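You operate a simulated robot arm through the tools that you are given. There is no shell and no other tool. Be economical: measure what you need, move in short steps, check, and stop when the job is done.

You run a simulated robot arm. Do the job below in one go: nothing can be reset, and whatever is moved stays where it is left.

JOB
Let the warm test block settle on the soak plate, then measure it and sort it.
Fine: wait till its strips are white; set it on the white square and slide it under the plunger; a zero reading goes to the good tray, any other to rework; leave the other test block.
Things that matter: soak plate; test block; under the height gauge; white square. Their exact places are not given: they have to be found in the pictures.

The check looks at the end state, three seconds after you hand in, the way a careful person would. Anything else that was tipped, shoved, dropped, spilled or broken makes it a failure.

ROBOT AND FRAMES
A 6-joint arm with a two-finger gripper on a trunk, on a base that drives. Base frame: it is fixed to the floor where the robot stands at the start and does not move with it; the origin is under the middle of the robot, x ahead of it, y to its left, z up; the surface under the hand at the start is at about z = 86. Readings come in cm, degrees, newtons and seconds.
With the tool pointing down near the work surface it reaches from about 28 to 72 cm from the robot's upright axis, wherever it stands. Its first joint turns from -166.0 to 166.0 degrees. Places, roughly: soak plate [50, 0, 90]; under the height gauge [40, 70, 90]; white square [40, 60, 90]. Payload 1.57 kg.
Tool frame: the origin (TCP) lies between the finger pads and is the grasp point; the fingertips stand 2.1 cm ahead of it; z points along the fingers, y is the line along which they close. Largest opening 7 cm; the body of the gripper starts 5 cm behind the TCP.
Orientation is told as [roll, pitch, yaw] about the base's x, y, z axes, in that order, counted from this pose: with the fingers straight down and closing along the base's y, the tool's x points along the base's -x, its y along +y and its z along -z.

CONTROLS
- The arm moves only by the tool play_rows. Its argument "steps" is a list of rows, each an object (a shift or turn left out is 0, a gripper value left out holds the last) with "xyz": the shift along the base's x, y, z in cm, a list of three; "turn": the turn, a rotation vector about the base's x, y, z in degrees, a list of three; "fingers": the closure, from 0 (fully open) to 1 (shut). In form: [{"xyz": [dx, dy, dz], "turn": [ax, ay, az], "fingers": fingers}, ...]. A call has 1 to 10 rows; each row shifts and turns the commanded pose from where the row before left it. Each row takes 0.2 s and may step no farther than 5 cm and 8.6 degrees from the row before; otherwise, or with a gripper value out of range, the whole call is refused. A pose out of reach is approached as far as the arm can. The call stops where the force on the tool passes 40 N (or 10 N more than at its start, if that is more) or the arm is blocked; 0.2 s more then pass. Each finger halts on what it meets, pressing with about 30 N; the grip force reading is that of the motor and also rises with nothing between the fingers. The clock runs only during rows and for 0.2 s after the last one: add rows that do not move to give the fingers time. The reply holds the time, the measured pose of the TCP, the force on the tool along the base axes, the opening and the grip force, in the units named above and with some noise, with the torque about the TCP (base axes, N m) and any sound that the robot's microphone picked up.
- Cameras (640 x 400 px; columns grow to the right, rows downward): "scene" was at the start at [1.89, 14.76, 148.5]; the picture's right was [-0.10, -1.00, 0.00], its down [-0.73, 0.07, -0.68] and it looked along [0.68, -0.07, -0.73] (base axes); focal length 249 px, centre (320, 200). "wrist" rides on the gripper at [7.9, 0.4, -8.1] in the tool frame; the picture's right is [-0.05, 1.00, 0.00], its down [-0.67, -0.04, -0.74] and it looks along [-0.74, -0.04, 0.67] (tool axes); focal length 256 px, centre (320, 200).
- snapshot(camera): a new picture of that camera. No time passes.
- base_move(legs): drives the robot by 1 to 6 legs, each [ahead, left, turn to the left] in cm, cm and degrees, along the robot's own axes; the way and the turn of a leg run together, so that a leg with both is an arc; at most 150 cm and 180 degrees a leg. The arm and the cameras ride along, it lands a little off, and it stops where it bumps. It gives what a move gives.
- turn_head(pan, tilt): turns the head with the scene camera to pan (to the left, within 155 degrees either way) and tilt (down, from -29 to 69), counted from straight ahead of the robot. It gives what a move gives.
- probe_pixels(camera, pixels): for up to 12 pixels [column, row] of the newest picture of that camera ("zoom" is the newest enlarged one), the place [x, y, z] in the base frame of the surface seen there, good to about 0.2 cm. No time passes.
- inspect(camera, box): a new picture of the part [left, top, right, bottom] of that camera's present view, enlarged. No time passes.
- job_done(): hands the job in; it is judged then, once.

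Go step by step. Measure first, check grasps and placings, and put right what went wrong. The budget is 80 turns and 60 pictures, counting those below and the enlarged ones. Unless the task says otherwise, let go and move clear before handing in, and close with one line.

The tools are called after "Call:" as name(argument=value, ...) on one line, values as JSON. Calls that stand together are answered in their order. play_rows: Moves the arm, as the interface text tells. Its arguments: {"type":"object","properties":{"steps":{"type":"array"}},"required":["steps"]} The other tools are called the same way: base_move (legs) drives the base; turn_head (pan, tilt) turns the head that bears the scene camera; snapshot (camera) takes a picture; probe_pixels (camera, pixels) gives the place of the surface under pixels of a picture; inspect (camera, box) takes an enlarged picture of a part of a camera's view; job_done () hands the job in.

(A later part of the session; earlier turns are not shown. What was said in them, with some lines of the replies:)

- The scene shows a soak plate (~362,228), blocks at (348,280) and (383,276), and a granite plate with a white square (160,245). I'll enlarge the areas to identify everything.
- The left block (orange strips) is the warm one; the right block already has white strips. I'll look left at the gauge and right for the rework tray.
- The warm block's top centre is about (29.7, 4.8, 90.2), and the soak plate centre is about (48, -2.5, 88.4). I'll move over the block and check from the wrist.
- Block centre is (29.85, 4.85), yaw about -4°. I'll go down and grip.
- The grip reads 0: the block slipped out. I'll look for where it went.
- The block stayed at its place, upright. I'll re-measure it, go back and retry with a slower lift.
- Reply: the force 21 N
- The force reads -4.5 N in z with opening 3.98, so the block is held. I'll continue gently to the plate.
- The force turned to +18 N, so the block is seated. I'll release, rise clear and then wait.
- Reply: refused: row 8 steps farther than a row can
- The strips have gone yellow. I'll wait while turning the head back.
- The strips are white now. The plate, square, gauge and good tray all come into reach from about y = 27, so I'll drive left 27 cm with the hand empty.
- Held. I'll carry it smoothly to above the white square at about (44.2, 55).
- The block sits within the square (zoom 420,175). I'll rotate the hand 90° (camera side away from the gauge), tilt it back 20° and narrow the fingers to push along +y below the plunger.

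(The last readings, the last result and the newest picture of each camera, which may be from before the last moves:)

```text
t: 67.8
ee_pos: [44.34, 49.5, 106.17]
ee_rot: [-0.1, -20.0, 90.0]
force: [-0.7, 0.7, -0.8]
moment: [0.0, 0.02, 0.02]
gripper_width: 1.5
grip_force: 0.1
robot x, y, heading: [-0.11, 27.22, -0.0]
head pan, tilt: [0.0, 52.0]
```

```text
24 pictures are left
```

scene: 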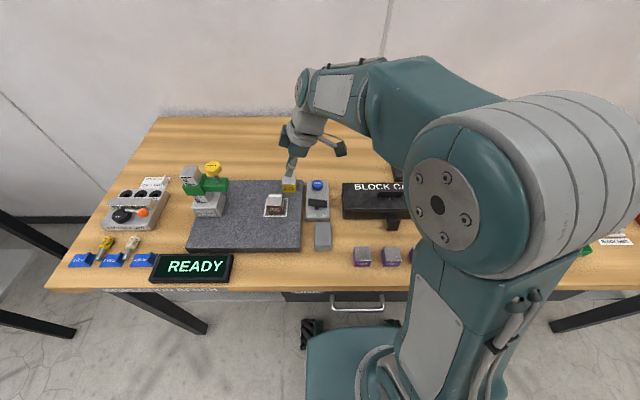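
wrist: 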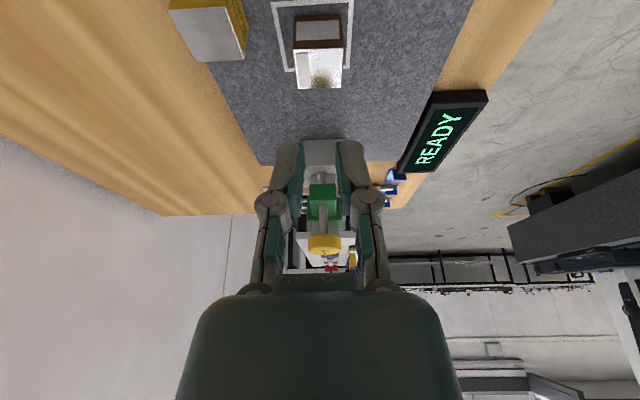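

Call:
probe_pixels(camera="wrist", pixels=[[298, 50], [340, 50], [303, 83], [338, 83], [322, 178], [322, 245], [185, 12], [210, 55], [240, 50]])

Call:
inspect(camera="wrist", box=[270, 130, 370, 280])

```text
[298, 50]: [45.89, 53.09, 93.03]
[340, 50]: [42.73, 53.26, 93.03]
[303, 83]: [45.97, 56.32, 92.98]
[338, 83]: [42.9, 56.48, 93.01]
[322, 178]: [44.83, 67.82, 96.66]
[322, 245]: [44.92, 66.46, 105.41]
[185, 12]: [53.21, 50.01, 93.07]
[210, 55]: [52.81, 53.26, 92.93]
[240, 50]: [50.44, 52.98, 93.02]
```

```text
2.67 times, centred on (320, 205) of wrist
```

zoom: 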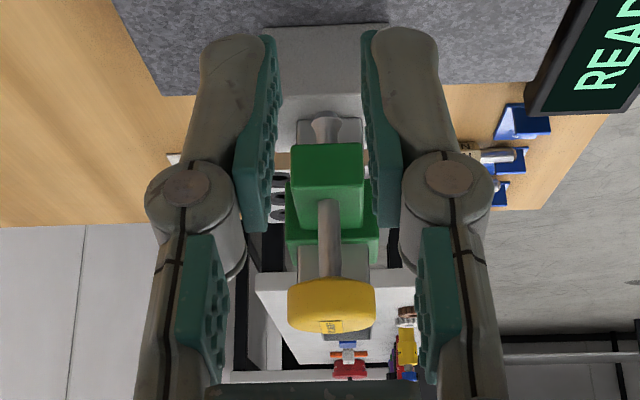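

Call:
play_rows(steps=[{"xyz": [0, 0, -4]}, {"xyz": [0, 0, -4]}, {"xyz": [0, 0, -3.5]}, {"xyz": [0, 0, -2]}, {"xyz": [0, 0, -1]}, {}])

Call:
play_rows(steps=[{"xyz": [0, 0.8, 0]}, {"xyz": [0, 0.6, 0]}, {"xyz": [0, 0.6, 0]}, {"xyz": [0, 0.8, 0]}, {"xyz": [0, 0.8, 0]}, {}])

Call:
snapshot(camera="wrist")

```text
t: 69.2
ee_pos: [44.35, 49.38, 91.67]
ee_rot: [0.0, -20.0, 90.0]
force: [0.1, 0.0, -0.1]
moment: [0.0, -0.01, 0.0]
gripper_width: 1.51
grip_force: 0.1
robot x, y, heading: [0.14, 27.37, -0.3]
head pan, tilt: [0.0, 52.0]
```

```text
t: 70.6
ee_pos: [44.39, 53.03, 91.59]
ee_rot: [0.0, -20.0, 90.1]
force: [0.0, -1.9, 0.6]
moment: [-0.09, 0.02, -0.01]
gripper_width: 1.52
grip_force: 0.1
robot x, y, heading: [-0.24, 26.91, -0.5]
head pan, tilt: [0.0, 52.0]
```

```text
22 pictures are left
```

wrist: 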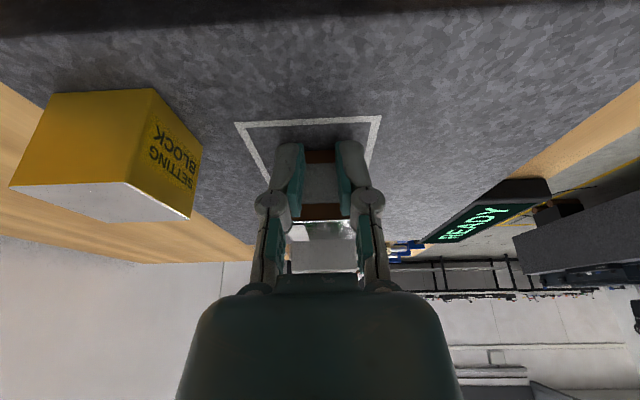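

Contact made and the block is sliding (about 2 N). I'll push on slowly toward the plunger.

Call:
play_rows(steps=[{"xyz": [0, 0.9, 0]}, {"xyz": [0, 0.9, 0]}, {"xyz": [0, 0.9, 0]}, {"xyz": [0, 0.9, 0]}, {"xyz": [0, 0.9, 0]}, {"xyz": [0, 0.9, 0]}, {"xyz": [0, 0.9, 0]}, {"xyz": [0, 0.9, 0]}, {"xyz": [0, 0.9, 0]}, {}])

Call:
inspect(camera="scene", box=[150, 145, 330, 285])

```text
t: 72.8
ee_pos: [44.24, 61.39, 91.64]
ee_rot: [0.1, -20.0, 90.0]
force: [-0.3, 0.0, 0.3]
moment: [-0.01, 0.04, 0.0]
gripper_width: 1.49
grip_force: 0.1
robot x, y, heading: [0.07, 27.37, -0.4]
head pan, tilt: [0.0, 52.0]
```

```text
2.86 times, centred on (240, 215) of scene
```

zoom: 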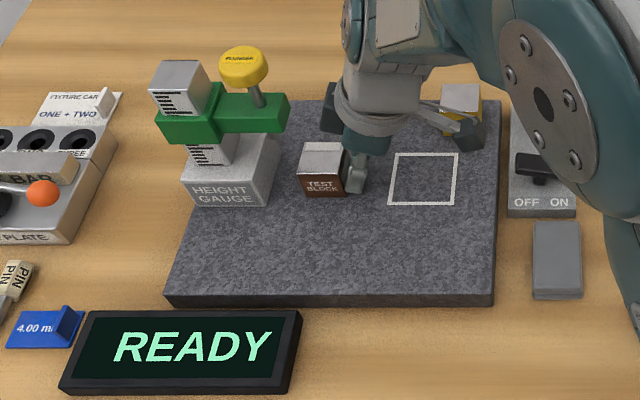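

Call:
probe_pixels(camera="zoom", pixels=[[309, 147], [304, 170], [338, 170], [336, 150], [462, 90], [445, 90]])

```text
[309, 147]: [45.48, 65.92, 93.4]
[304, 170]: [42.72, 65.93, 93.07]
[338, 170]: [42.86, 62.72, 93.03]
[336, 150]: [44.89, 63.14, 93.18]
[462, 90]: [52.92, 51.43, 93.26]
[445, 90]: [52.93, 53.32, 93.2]
```

Call:
play_rows(steps=[{"xyz": [0, 0.7, 0]}, {"xyz": [0, 0.8, 0]}, {"xyz": [0, 0.8, 0]}, {"xyz": [0, 0.6, 0]}, {"xyz": [0, 0.4, 0]}, {}])

Call:
inspect(camera="scene", box=[150, 145, 330, 285])

```text
t: 74.2
ee_pos: [44.28, 64.55, 91.65]
ee_rot: [0.0, -20.0, 90.1]
force: [0.0, -1.5, 1.2]
moment: [-0.01, 0.01, -0.01]
gripper_width: 1.5
grip_force: 0.0
robot x, y, heading: [-0.28, 27.22, -0.2]
head pan, tilt: [0.0, 52.0]
```

```text
2.86 times, centred on (240, 215) of scene
```

zoom: 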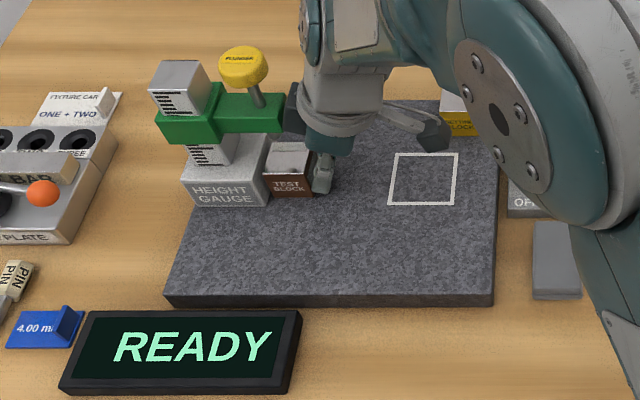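

Block appears under the plunger, gap to base small, but the display still says READY. I'll back off and look.

Call:
play_rows(steps=[{"xyz": [0, -2, 0]}, {"xyz": [0, -3, 0]}, {"xyz": [0, -3, 1]}, {"xyz": [0, -2, 4]}, {"xyz": [0, 0, 5]}, {"xyz": [0, 0, 5]}, {"xyz": [0, 0, 3]}, {}])

Call:
inspect(camera="scene", box=[150, 145, 330, 285])

Call:
inspect(camera="wrist", box=[260, 80, 400, 280])

```text
t: 76.0
ee_pos: [44.12, 54.61, 109.77]
ee_rot: [-0.1, -20.0, 89.9]
force: [0.3, -0.2, -0.7]
moment: [0.0, 0.03, 0.01]
gripper_width: 1.52
grip_force: 0.1
robot x, y, heading: [0.19, 27.5, -0.2]
head pan, tilt: [0.0, 52.0]
```

```text
2.86 times, centred on (240, 215) of scene
```

zoom: 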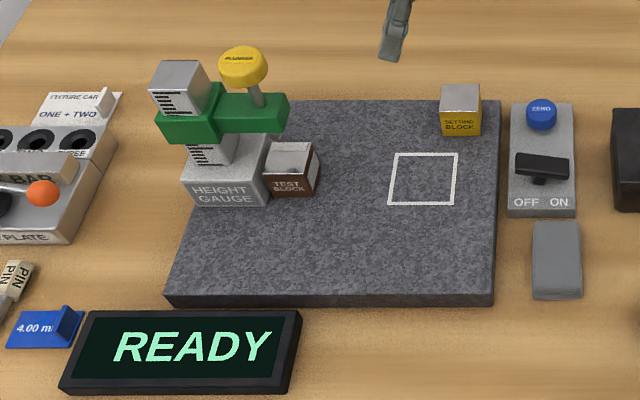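

```text
2.00 times, centred on (330, 180) of wrist
```

zoom: 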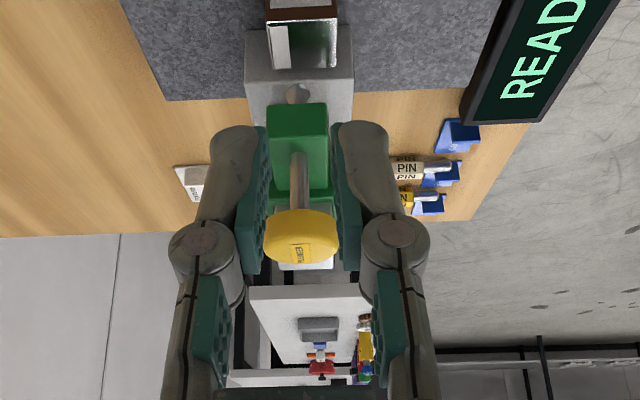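

Call:
probe_pixels(camera="zoom", pixels=[[275, 22], [330, 22], [275, 60], [330, 60], [300, 240], [300, 95], [275, 220], [325, 220], [300, 215]])

Call:
probe_pixels(camera="scene", pixels=[[235, 166]])

Call:
inspect(camera="scene", box=[200, 150, 260, 220])

```text
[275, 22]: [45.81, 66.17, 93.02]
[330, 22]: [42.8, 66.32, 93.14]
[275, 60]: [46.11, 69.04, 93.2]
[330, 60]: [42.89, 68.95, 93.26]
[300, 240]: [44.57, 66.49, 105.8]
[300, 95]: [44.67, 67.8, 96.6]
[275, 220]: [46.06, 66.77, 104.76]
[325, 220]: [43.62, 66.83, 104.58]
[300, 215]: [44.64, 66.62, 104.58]
```

```text
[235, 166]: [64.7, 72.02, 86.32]
```

```text
5.71 times, centred on (230, 185) of scene
```

zoom: 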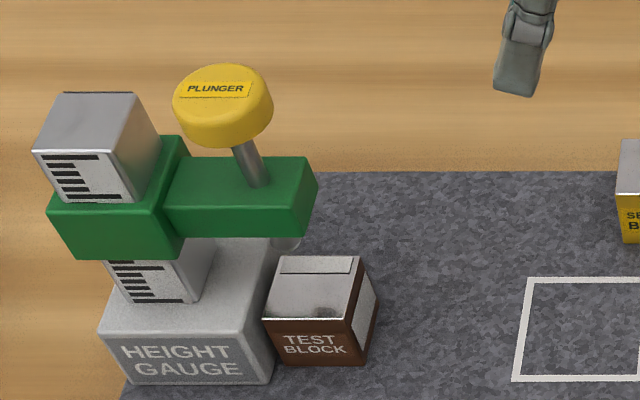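

Call:
probe_pixels(camera="zoom", pixels=[[222, 75], [185, 95], [262, 95], [215, 108], [285, 240], [250, 170]])

```text
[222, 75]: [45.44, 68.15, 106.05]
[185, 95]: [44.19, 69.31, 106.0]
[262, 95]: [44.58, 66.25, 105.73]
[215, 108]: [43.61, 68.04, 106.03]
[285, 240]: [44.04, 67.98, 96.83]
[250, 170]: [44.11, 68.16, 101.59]
```

Block spans y 66–70 under the plunger tip (44.4, 68). The plunger has to be pressed: I'll bring closed vertical fingers over the knob at (44.5, 68, 106).

Call:
play_rows(steps=[{"xyz": [0, 0, 3], "fingers": 1}, {"xyz": [0, 0, 2], "turn": [-6.7, 0, 0]}, {"xyz": [0, 3, 0], "turn": [-6.7, 0, 0]}, {"xyz": [0.2, 4, 0], "turn": [-6.6, 0, 0]}, {"xyz": [0.2, 4, 0]}, {"xyz": [0, 2.4, 0]}, {"xyz": [0, 0, -3]}, {"xyz": [0, 0, -2]}, {}])

Call:
inspect(camera="scene", box=[150, 145, 330, 285])

```text
t: 78.0
ee_pos: [44.79, 67.81, 109.63]
ee_rot: [0.0, 0.0, 90.0]
force: [0.3, -1.2, -0.3]
moment: [-0.03, 0.0, 0.0]
gripper_width: 0.0
grip_force: 28.9
robot x, y, heading: [0.29, 27.05, -0.3]
head pan, tilt: [0.0, 52.0]
```

```text
2.86 times, centred on (240, 215) of scene
```

zoom: 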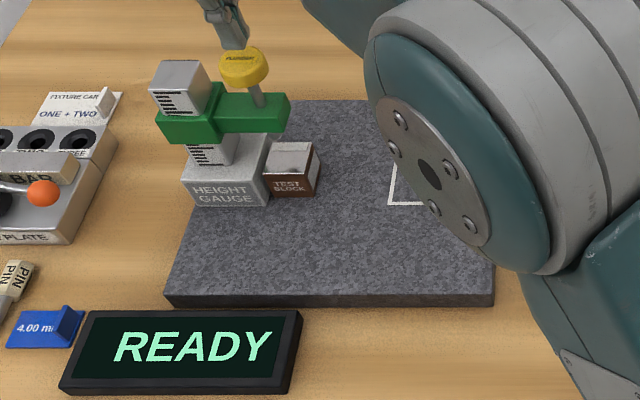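

Call:
play_rows(steps=[{"xyz": [-0.2, 0.1, -1]}, {"xyz": [0, 0, -0.5]}, {"xyz": [0, 0, -0.5]}, {"xyz": [0, 0, -0.5]}, {"xyz": [0, 0, -0.5]}, {}])

Call:
play_rows(steps=[{"xyz": [0, 0, -0.4]}, {"xyz": [0, 0, -0.4]}, {"xyz": [0, 0, -0.4]}, {}])

Call:
inspect(camera="scene", box=[150, 145, 330, 285])

```text
t: 79.4
ee_pos: [44.67, 68.1, 106.65]
ee_rot: [0.0, 0.0, 90.1]
force: [0.8, -0.7, 2.0]
moment: [-0.01, -0.04, 0.01]
gripper_width: 0.59
grip_force: 28.5
robot x, y, heading: [0.25, 27.47, -0.2]
head pan, tilt: [0.0, 52.0]
```

```text
t: 80.4
ee_pos: [44.68, 67.97, 105.34]
ee_rot: [-0.1, -0.1, 90.0]
force: [1.6, 0.4, 3.5]
moment: [0.01, -0.04, 0.02]
gripper_width: 0.59
grip_force: 28.2
robot x, y, heading: [0.02, 27.36, -0.2]
head pan, tilt: [0.0, 52.0]
```

```text
2.86 times, centred on (240, 215) of scene
```

zoom: 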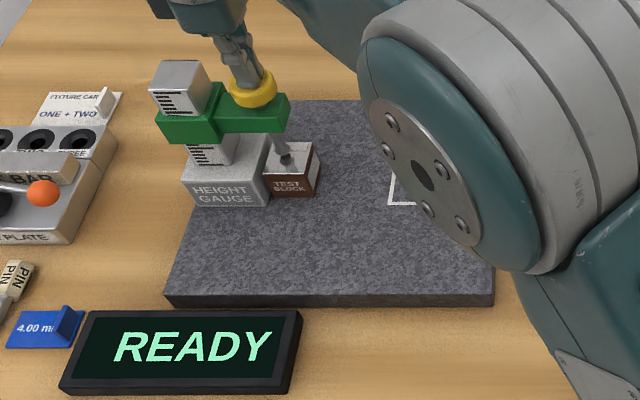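

The plunger is moving down on a light spring (3.5 N). I'll continue in small steps until it meets the block.

Call:
play_rows(steps=[{"xyz": [0, 0, -0.2]}, {"xyz": [0, 0, -0.2]}, {}])

Call:
inspect(camera="scene", box=[150, 145, 330, 285])

```text
t: 81.2
ee_pos: [44.73, 67.99, 105.18]
ee_rot: [-0.3, -0.2, 90.0]
force: [2.0, 3.4, 20.1]
moment: [0.02, -0.03, 0.04]
gripper_width: 0.58
grip_force: 28.6
robot x, y, heading: [0.07, 27.3, -0.2]
head pan, tilt: [0.0, 52.0]
```

```text
2.86 times, centred on (240, 215) of scene
```

zoom: 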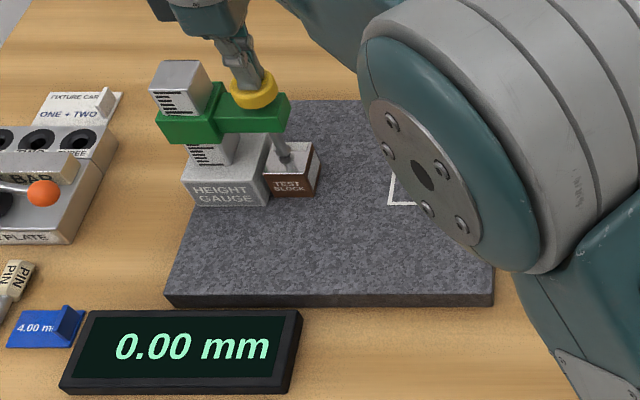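

The display reads 0.00 mm; I'll hold a moment to confirm that it's stable.

Call:
play_rows(steps=[{}, {}, {}, {}, {}])

Call:
inspect(camera="scene", box=[150, 175, 260, 285])

```text
t: 82.4
ee_pos: [44.61, 67.98, 105.09]
ee_rot: [-0.2, -0.1, 90.0]
force: [6.5, 5.1, 31.2]
moment: [0.1, -0.13, -0.01]
gripper_width: 0.61
grip_force: 28.8
robot x, y, heading: [-0.08, 27.78, -0.1]
head pan, tilt: [0.0, 52.0]
```

```text
3.64 times, centred on (205, 230) of scene
```

zoom: 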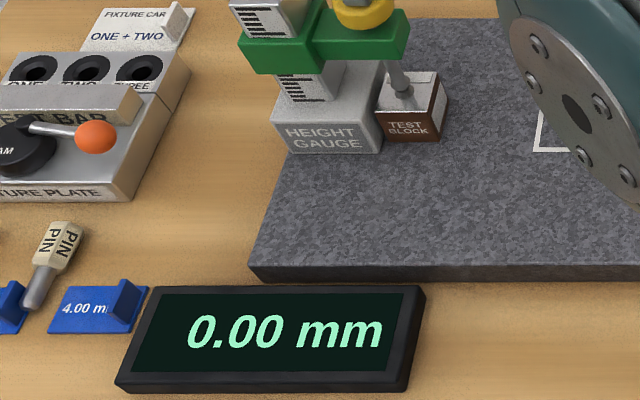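

Stable at 0.00 mm: good tray. I'll lift off the plunger gently first.

Call:
play_rows(steps=[{"xyz": [0, 0, 0.5]}, {"xyz": [0, 0, 0.7]}, {"xyz": [0, 0, 0.9]}, {"xyz": [0, 0, 1]}, {"xyz": [0, 0, 1.5]}, {"xyz": [0, 0, 3]}, {"xyz": [0, -3, 0.5]}, {"xyz": [0, -4, 0]}, {"xyz": [0, -4, 0]}])

Call:
play_rows(steps=[{"xyz": [0, -1, 0], "turn": [8, 0, 0], "fingers": 0}, {"turn": [8, 0, 0]}, {"turn": [8, 0, 0]}, {"xyz": [0, 0, -4.5]}, {}])

Call:
inspect(camera="scene", box=[150, 145, 330, 285])

```text
t: 84.4
ee_pos: [44.44, 56.94, 113.08]
ee_rot: [0.1, 0.1, 90.0]
force: [0.4, -0.4, 0.0]
moment: [-0.01, 0.0, 0.02]
gripper_width: 0.0
grip_force: 28.9
robot x, y, heading: [0.02, 27.31, -0.2]
head pan, tilt: [0.0, 52.0]
```

```text
t: 85.6
ee_pos: [44.36, 56.03, 108.68]
ee_rot: [0.0, -24.1, 90.0]
force: [0.7, -0.3, 0.2]
moment: [-0.03, 0.0, 0.0]
gripper_width: 6.99
grip_force: 0.1
robot x, y, heading: [-0.18, 27.9, -0.3]
head pan, tilt: [0.0, 52.0]
```

```text
2.86 times, centred on (240, 215) of scene
```

zoom: 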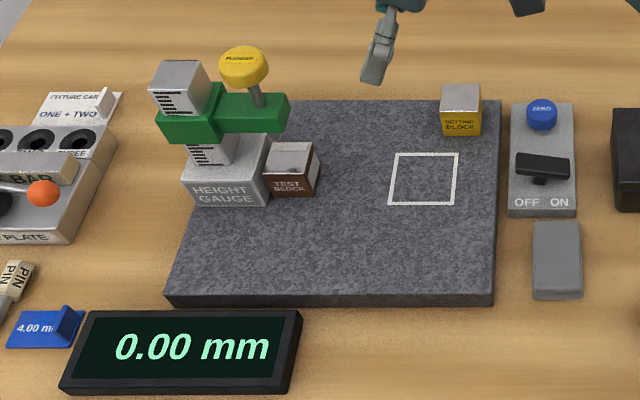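

Plunger returned, block stays in place. I'll lower beyond the setting block at y = 58.5, then move in with open fingers.

Call:
play_rows(steps=[{"xyz": [0, 2.5, -4]}, {"xyz": [0, 0, -4.5]}, {"xyz": [0, 0, -4]}, {"xyz": [0, 0, -3]}, {"xyz": [0, 0, -1.3]}, {}])

Call:
play_rows(steps=[{"xyz": [0, 1.5, 0]}, {"xyz": [0, 1.5, 0]}, {"xyz": [0, 1.5, 0]}, {"xyz": [0, 1.5, 0]}, {"xyz": [0, 1.3, 0]}, {"xyz": [0, 0.7, 0]}, {}])

Call:
snapshot(camera="wrist")

```text
t: 87.0
ee_pos: [44.68, 58.5, 91.83]
ee_rot: [-0.1, -24.0, 90.0]
force: [0.1, 0.6, 0.4]
moment: [-0.04, 0.01, 0.04]
gripper_width: 6.97
grip_force: 0.0
robot x, y, heading: [-0.02, 27.38, -0.5]
head pan, tilt: [0.0, 52.0]
```

```text
t: 88.4
ee_pos: [44.59, 65.07, 92.04]
ee_rot: [0.2, -23.7, 89.7]
force: [-12.1, -51.1, 20.9]
moment: [3.97, -0.44, 0.89]
gripper_width: 7.0
grip_force: 0.1
robot x, y, heading: [-0.23, 26.53, -0.5]
head pan, tilt: [0.0, 52.0]
stopped in row 7: the force on the tool passed its limit at 49 N (the readings are from after the stop); the commanded pose is now the measured one
```

```text
11 pictures are left
```

wrist: 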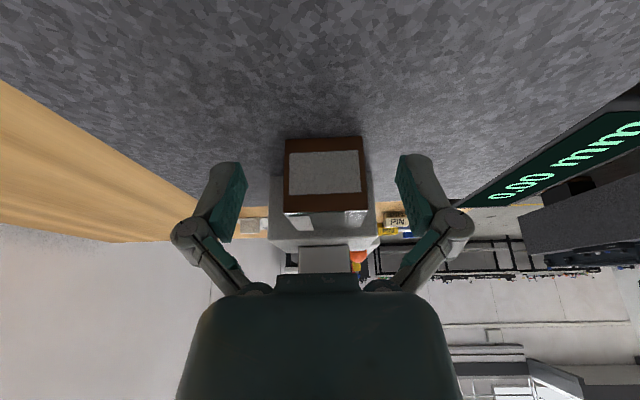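

The tool touched the green arm (torque says at z ≈ 99.5) and stopped. I'll back off and check the gauge.

Call:
play_rows(steps=[{"xyz": [0, -1, 0]}, {"xyz": [0, -1.5, -0.1]}, {}])

Call:
inspect(camera="scene", box=[150, 145, 330, 285])

```text
t: 89.2
ee_pos: [44.67, 62.82, 91.58]
ee_rot: [0.2, -23.8, 89.7]
force: [-0.9, 0.3, 0.2]
moment: [0.0, 0.0, 0.0]
gripper_width: 6.99
grip_force: 0.1
robot x, y, heading: [0.13, 26.88, -0.6]
head pan, tilt: [0.0, 52.0]
```

```text
2.86 times, centred on (240, 215) of scene
```

zoom: 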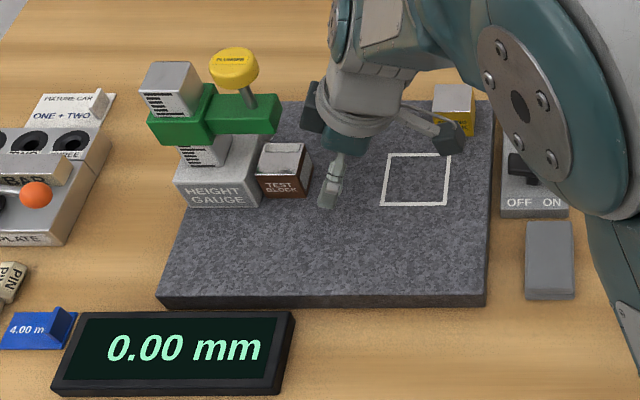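

Call:
probe_pixels(camera="zoom", pixels=[[268, 148], [262, 170], [293, 170], [270, 110], [245, 175], [318, 105], [315, 125], [305, 95], [433, 100], [440, 135]])

```text
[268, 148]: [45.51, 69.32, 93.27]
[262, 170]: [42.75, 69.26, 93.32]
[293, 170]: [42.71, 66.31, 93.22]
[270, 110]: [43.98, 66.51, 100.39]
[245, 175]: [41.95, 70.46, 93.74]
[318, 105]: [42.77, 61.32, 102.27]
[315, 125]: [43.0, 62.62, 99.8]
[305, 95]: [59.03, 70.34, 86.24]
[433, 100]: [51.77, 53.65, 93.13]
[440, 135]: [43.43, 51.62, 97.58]
```

The gauge and block haven't moved (arm end still y 66.5, base face 70.46). I'll tilt to 35° and approach only to y ≈ 65.2, enough to pinch the block's near edge and drag it out.

Call:
play_rows(steps=[{"xyz": [-0.15, 0, 0.2], "turn": [5.5, 0, 0]}, {"xyz": [-0.1, 0, 0.2], "turn": [5.7, 0, 0]}, {"xyz": [0, 0.8, 0]}, {"xyz": [0, 0.7, 0]}, {"xyz": [0, 0.5, 0]}, {"xyz": [0, 0.4, 0]}, {}])

Call:
play_rows(steps=[{"fingers": 1}, {}, {}, {}])

```text
t: 90.8
ee_pos: [44.21, 65.73, 91.83]
ee_rot: [0.2, -34.8, 89.5]
force: [0.0, -0.1, -0.7]
moment: [0.03, 0.0, 0.0]
gripper_width: 7.01
grip_force: 0.2
robot x, y, heading: [0.01, 27.28, -0.4]
head pan, tilt: [0.0, 52.0]
```

```text
t: 91.8
ee_pos: [44.35, 65.78, 92.0]
ee_rot: [0.0, -34.9, 89.8]
force: [3.9, -3.4, 19.4]
moment: [0.19, -0.04, -0.02]
gripper_width: 3.98
grip_force: 29.7
robot x, y, heading: [0.14, 27.03, -0.2]
head pan, tilt: [0.0, 52.0]
```

Gripped at 3.98 cm. I'll drag the block out 7 cm along -y, then release and rise.

Call:
play_rows(steps=[{"xyz": [0, -0.4, 0.05]}, {"xyz": [0, -0.7, 0]}, {"xyz": [0, -0.9, 0]}, {"xyz": [0, -1, 0]}, {"xyz": [0, -1, 0]}, {"xyz": [0, -1, 0]}, {"xyz": [0, -1, 0]}, {"xyz": [0, -0.6, 0]}, {"xyz": [0, -0.4, 0]}, {}])

Call:
snapshot(camera="scene")

```text
t: 94.0
ee_pos: [44.23, 58.68, 91.88]
ee_rot: [0.4, -34.7, 89.6]
force: [-0.9, 5.3, 7.8]
moment: [0.29, -0.09, 0.06]
gripper_width: 3.97
grip_force: 29.5
robot x, y, heading: [0.25, 26.9, -0.5]
head pan, tilt: [0.0, 52.0]
```

```text
9 pictures are left
```

scene: 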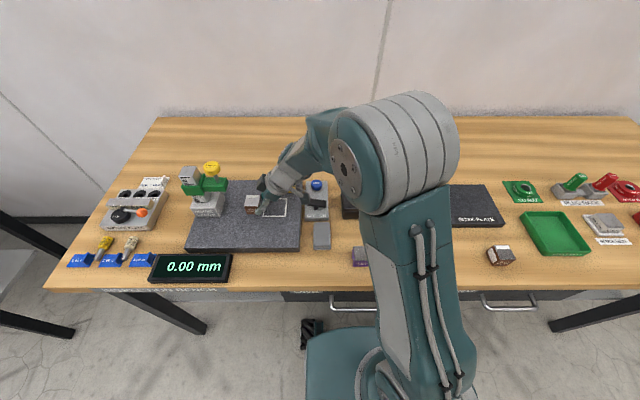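

Call:
probe_pixels(camera="scene", pixels=[[557, 232], [528, 216], [568, 213], [586, 246], [545, 252], [530, 214], [577, 230]])

Call:
play_rows(steps=[{"fingers": 0}, {}, {}, {"xyz": [0, 0, 2]}, {"xyz": [0, 0, 4]}, {"xyz": [0, 0, 4], "turn": [-7, 0, 0]}, {"xyz": [0, 0, 2], "turn": [-7, 0, 0]}, {"turn": [-7, 0, 0]}, {"turn": [-7, 0, 0]}, {"turn": [-6.9, 0, 0]}])

Call:
snapshot(camera="wrist")

```text
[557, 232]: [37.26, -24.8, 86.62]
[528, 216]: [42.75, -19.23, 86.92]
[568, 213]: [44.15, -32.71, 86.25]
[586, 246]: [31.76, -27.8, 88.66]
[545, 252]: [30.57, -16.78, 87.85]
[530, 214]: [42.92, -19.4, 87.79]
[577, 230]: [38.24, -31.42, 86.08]
```

```text
t: 96.2
ee_pos: [44.25, 58.65, 103.93]
ee_rot: [0.2, 0.3, 89.7]
force: [0.1, -0.5, -0.1]
moment: [-0.03, -0.02, -0.01]
gripper_width: 7.03
grip_force: 0.1
robot x, y, heading: [-0.21, 26.59, -0.2]
head pan, tilt: [0.0, 52.0]
```

```text
8 pictures are left
```

wrist: 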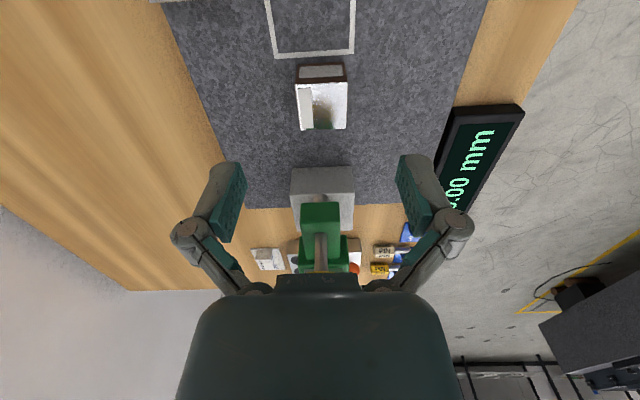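

Call:
probe_pixels(camera="wrist", pixels=[[298, 86], [344, 86], [304, 126], [344, 126], [322, 105]])

```text
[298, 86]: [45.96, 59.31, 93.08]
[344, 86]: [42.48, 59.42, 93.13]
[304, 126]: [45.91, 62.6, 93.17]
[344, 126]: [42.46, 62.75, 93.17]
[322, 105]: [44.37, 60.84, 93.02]
```

Call:
play_rows(steps=[{"xyz": [0, 1.7, -4]}, {"xyz": [0, 0, -4]}, {"xyz": [0, 0, -3]}, {"xyz": [0, 0, -1.75]}, {}, {"fingers": 1}, {}, {}, {}, {}])

Call:
play_rows(steps=[{"xyz": [0, -0.1, 0.3]}, {"xyz": [0, -0.4, 0.6]}, {"xyz": [0, -0.6, 0.9]}, {"xyz": [0, -0.6, 1.2]}, {"xyz": [0, -0.6, 1.5]}, {"xyz": [0, -0.6, 1.5]}, {"xyz": [0, -0.6, 1.5]}, {"xyz": [0, -0.6, 1.5]}, {"xyz": [0, -0.6, 1]}, {}])

```text
t: 98.4
ee_pos: [44.3, 60.44, 91.31]
ee_rot: [0.1, 0.0, 89.8]
force: [-0.4, 0.6, 17.8]
moment: [-0.05, 0.03, 0.03]
gripper_width: 3.99
grip_force: 30.2
robot x, y, heading: [-0.07, 26.78, -0.5]
head pan, tilt: [0.0, 52.0]
```

```text
t: 100.6
ee_pos: [44.31, 55.64, 101.11]
ee_rot: [0.2, 0.2, 89.7]
force: [-0.5, -0.5, -4.5]
moment: [-0.01, 0.0, 0.02]
gripper_width: 3.99
grip_force: 29.8
robot x, y, heading: [-0.0, 26.91, -0.3]
head pan, tilt: [0.0, 52.0]
```

Call:
play_rows(steps=[{"xyz": [0, -0.8, 0]}, {"xyz": [-0.1, -1.5, 0]}, {"xyz": [-0.2, -2.1, 0]}, {"xyz": [-0.2, -2.5, 0]}, {"xyz": [-0.2, -2.5, 0]}, {"xyz": [-0.2, -2.5, 0]}, {"xyz": [-0.2, -2.5, 0]}, {"xyz": [-0.2, -2.5, 0]}, {"xyz": [-0.2, -2.1, 0]}, {"xyz": [-0.1, -1.4, 0]}])

Call:
play_rows(steps=[{"xyz": [0, -0.8, 0]}, {"xyz": [-0.1, -1.5, 0]}, {"xyz": [-0.2, -2.1, 0]}, {"xyz": [-0.2, -2.5, 0]}, {"xyz": [-0.2, -2.5, 0]}, {"xyz": [-0.2, -2.5, 0]}, {"xyz": [-0.2, -2.5, 0]}, {"xyz": [-0.2, -2.5, 0]}, {"xyz": [-0.2, -2.1, 0]}, {"xyz": [-0.1, -1.4, 0]}])

Call:
play_rows(steps=[{"xyz": [0, -0.8, 0]}, {"xyz": [-0.1, -1.5, 0]}, {"xyz": [-0.2, -2.1, 0]}, {"xyz": [-0.3, -2.5, 0]}, {"xyz": [-0.3, -2.5, 0]}, {"xyz": [-0.3, -2.5, 0]}, {"xyz": [-0.3, -2.5, 0]}, {"xyz": [-0.2, -2.5, 0]}, {"xyz": [-0.2, -2.1, 0]}, {"xyz": [-0.1, -1.4, 0]}])

Call:
play_rows(steps=[{"xyz": [0, -0.8, 0]}, {"xyz": [-0.1, -1.5, 0]}, {"xyz": [-0.2, -2.1, 0]}, {"xyz": [-0.3, -2.5, 0]}, {"xyz": [-0.3, -2.5, 0]}, {"xyz": [-0.3, -2.5, 0]}, {"xyz": [-0.3, -2.5, 0]}, {"xyz": [-0.2, -2.1, 0]}, {"xyz": [-0.2, -1.6, 0]}, {"xyz": [-0.1, -0.8, 0]}])

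Call:
snapshot(camera="wrist")

```text
t: 102.8
ee_pos: [42.74, 35.33, 101.11]
ee_rot: [0.2, 0.1, 89.8]
force: [-0.2, -0.6, -6.7]
moment: [0.0, 0.01, 0.0]
gripper_width: 3.99
grip_force: 29.9
robot x, y, heading: [-0.08, 26.96, -0.5]
head pan, tilt: [0.0, 52.0]
```

```text
t: 105.0
ee_pos: [41.08, 14.83, 101.27]
ee_rot: [0.2, 0.0, 89.8]
force: [-0.5, -0.5, -5.1]
moment: [-0.03, 0.0, 0.01]
gripper_width: 3.99
grip_force: 30.4
robot x, y, heading: [0.08, 26.73, -0.5]
head pan, tilt: [0.0, 52.0]
```

```text
t: 107.2
ee_pos: [39.12, -5.78, 101.13]
ee_rot: [0.1, 0.0, 89.7]
force: [-0.8, -0.6, -5.5]
moment: [-0.04, -0.02, 0.0]
gripper_width: 3.96
grip_force: 30.2
robot x, y, heading: [0.08, 27.09, -0.4]
head pan, tilt: [0.0, 52.0]
```

```text
t: 109.4
ee_pos: [37.22, -24.68, 101.12]
ee_rot: [0.2, 0.0, 89.7]
force: [-0.3, -0.8, -5.9]
moment: [-0.04, -0.01, 0.01]
gripper_width: 3.95
grip_force: 30.3
robot x, y, heading: [-0.04, 26.98, -0.2]
head pan, tilt: [0.0, 52.0]
```

```text
7 pictures are left
```

wrist: 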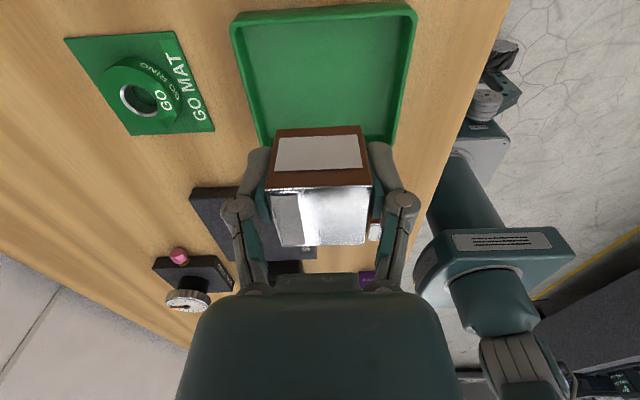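

Call:
probe_pixels(camera="wrist", pixels=[[238, 22], [408, 12], [258, 125], [395, 125], [330, 80], [250, 80], [400, 80]])

Call:
inspect(camera="scene", box=[440, 150, 640, 290])

```text
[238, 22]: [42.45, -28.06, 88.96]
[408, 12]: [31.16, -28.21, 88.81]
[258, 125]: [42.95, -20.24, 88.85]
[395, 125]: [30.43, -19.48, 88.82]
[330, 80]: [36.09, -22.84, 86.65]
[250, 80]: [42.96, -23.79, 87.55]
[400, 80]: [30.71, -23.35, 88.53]
```

```text
2.86 times, centred on (540, 220) of scene
```

zoom: 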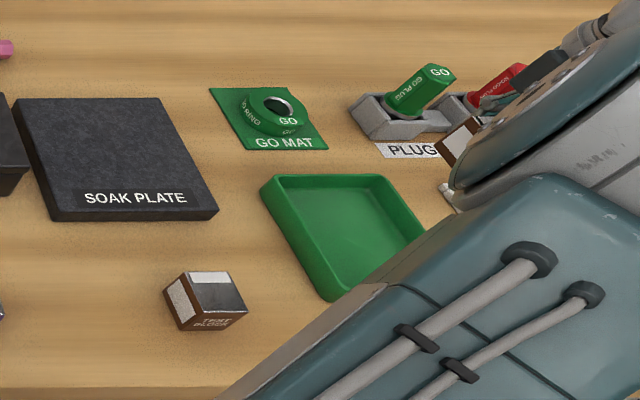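

Call:
play_rows(steps=[{"xyz": [-0.1, 0.5, -1]}, {"xyz": [-0.2, 0.6, -1.6]}, {"xyz": [-0.1, 0.4, -1.8]}, {"xyz": [0, 0, -1.8]}, {"xyz": [0, 0, -1.8]}, {"xyz": [0, 0, -1.6]}, {"xyz": [0, 0, -1.1]}, {"xyz": [0, 0, -0.8]}, {"xyz": [0, 0, -0.4]}, {}])

Call:
play_rows(steps=[{"xyz": [0, 0, -0.15]}, {"xyz": [0, 0, -0.1]}, {}])

```text
t: 111.6
ee_pos: [36.73, -23.09, 89.19]
ee_rot: [0.2, 0.0, 89.8]
force: [-0.6, 0.3, -5.4]
moment: [-0.02, 0.02, -0.02]
gripper_width: 4.0
grip_force: 29.9
robot x, y, heading: [-0.04, 27.0, -0.6]
head pan, tilt: [0.0, 52.0]
```

```text
t: 112.4
ee_pos: [36.72, -23.05, 89.01]
ee_rot: [0.2, 0.1, 89.8]
force: [-0.4, -0.2, -4.4]
moment: [-0.03, -0.01, -0.02]
gripper_width: 4.01
grip_force: 30.3
robot x, y, heading: [0.05, 26.96, -0.4]
head pan, tilt: [0.0, 52.0]
```

Call:
play_rows(steps=[{"xyz": [0, 0, -0.12]}, {"xyz": [0, 0, -0.08]}, {}])

```text
t: 113.2
ee_pos: [36.6, -23.07, 88.91]
ee_rot: [0.2, 0.0, 89.8]
force: [0.5, 1.0, -2.6]
moment: [0.0, -0.08, 0.01]
gripper_width: 3.99
grip_force: 29.9
robot x, y, heading: [0.15, 26.93, -0.3]
head pan, tilt: [0.0, 52.0]
```

Contact begins (force dropping to -2.6 N). I'll release and rise clear.

Call:
play_rows(steps=[{"fingers": 0}, {}, {}, {}, {"xyz": [0, 0, 2]}, {"xyz": [0, 0, 4]}, {"xyz": [0, 0, 4]}, {"xyz": [0, 0, 4]}, {"xyz": [0, 0, 4]}, {}])

Call:
snapshot(camera="wrist")

```text
t: 115.4
ee_pos: [36.61, -22.78, 106.72]
ee_rot: [0.2, 0.0, 89.8]
force: [0.4, -0.3, -0.2]
moment: [0.0, -0.01, -0.01]
gripper_width: 7.01
grip_force: 0.1
robot x, y, heading: [-0.3, 26.77, -0.6]
head pan, tilt: [0.0, 52.0]
```

```text
5 pictures are left
```

wrist: 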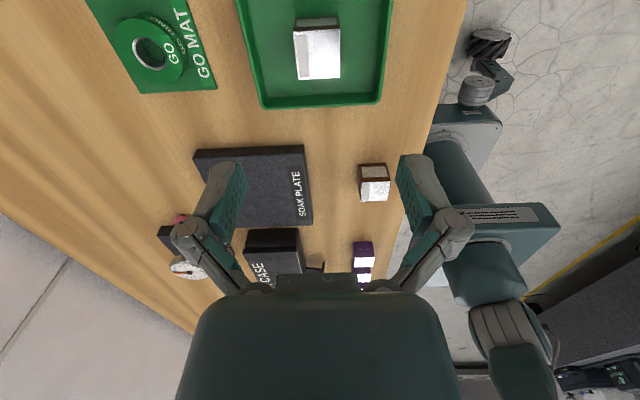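

The block stands in the green tray (318,50), and the other block hasn't moved. One last look at the bench.

Call:
snapshot(camera="scene")

```text
4 pictures are left
```

scene: 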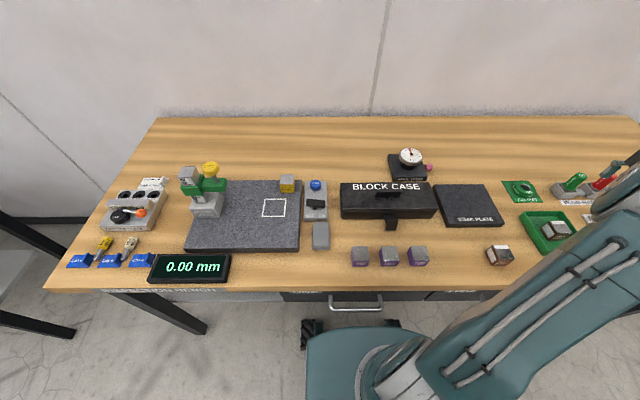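

Everything else on the bench is in place, the display reads 0.00 mm and the measured block is in the good tray, so I'm handing in.

Call:
job_done()

```text
The job is handed in.
```

The warm block soaked until its strips were white, read 0.00 mm under the plunger, and now stands in the good tray; the other test block was left alone. While retrieving it, the hand touched the gauge's green arm at about 49 N, but probes afterwards showed the gauge had not moved.
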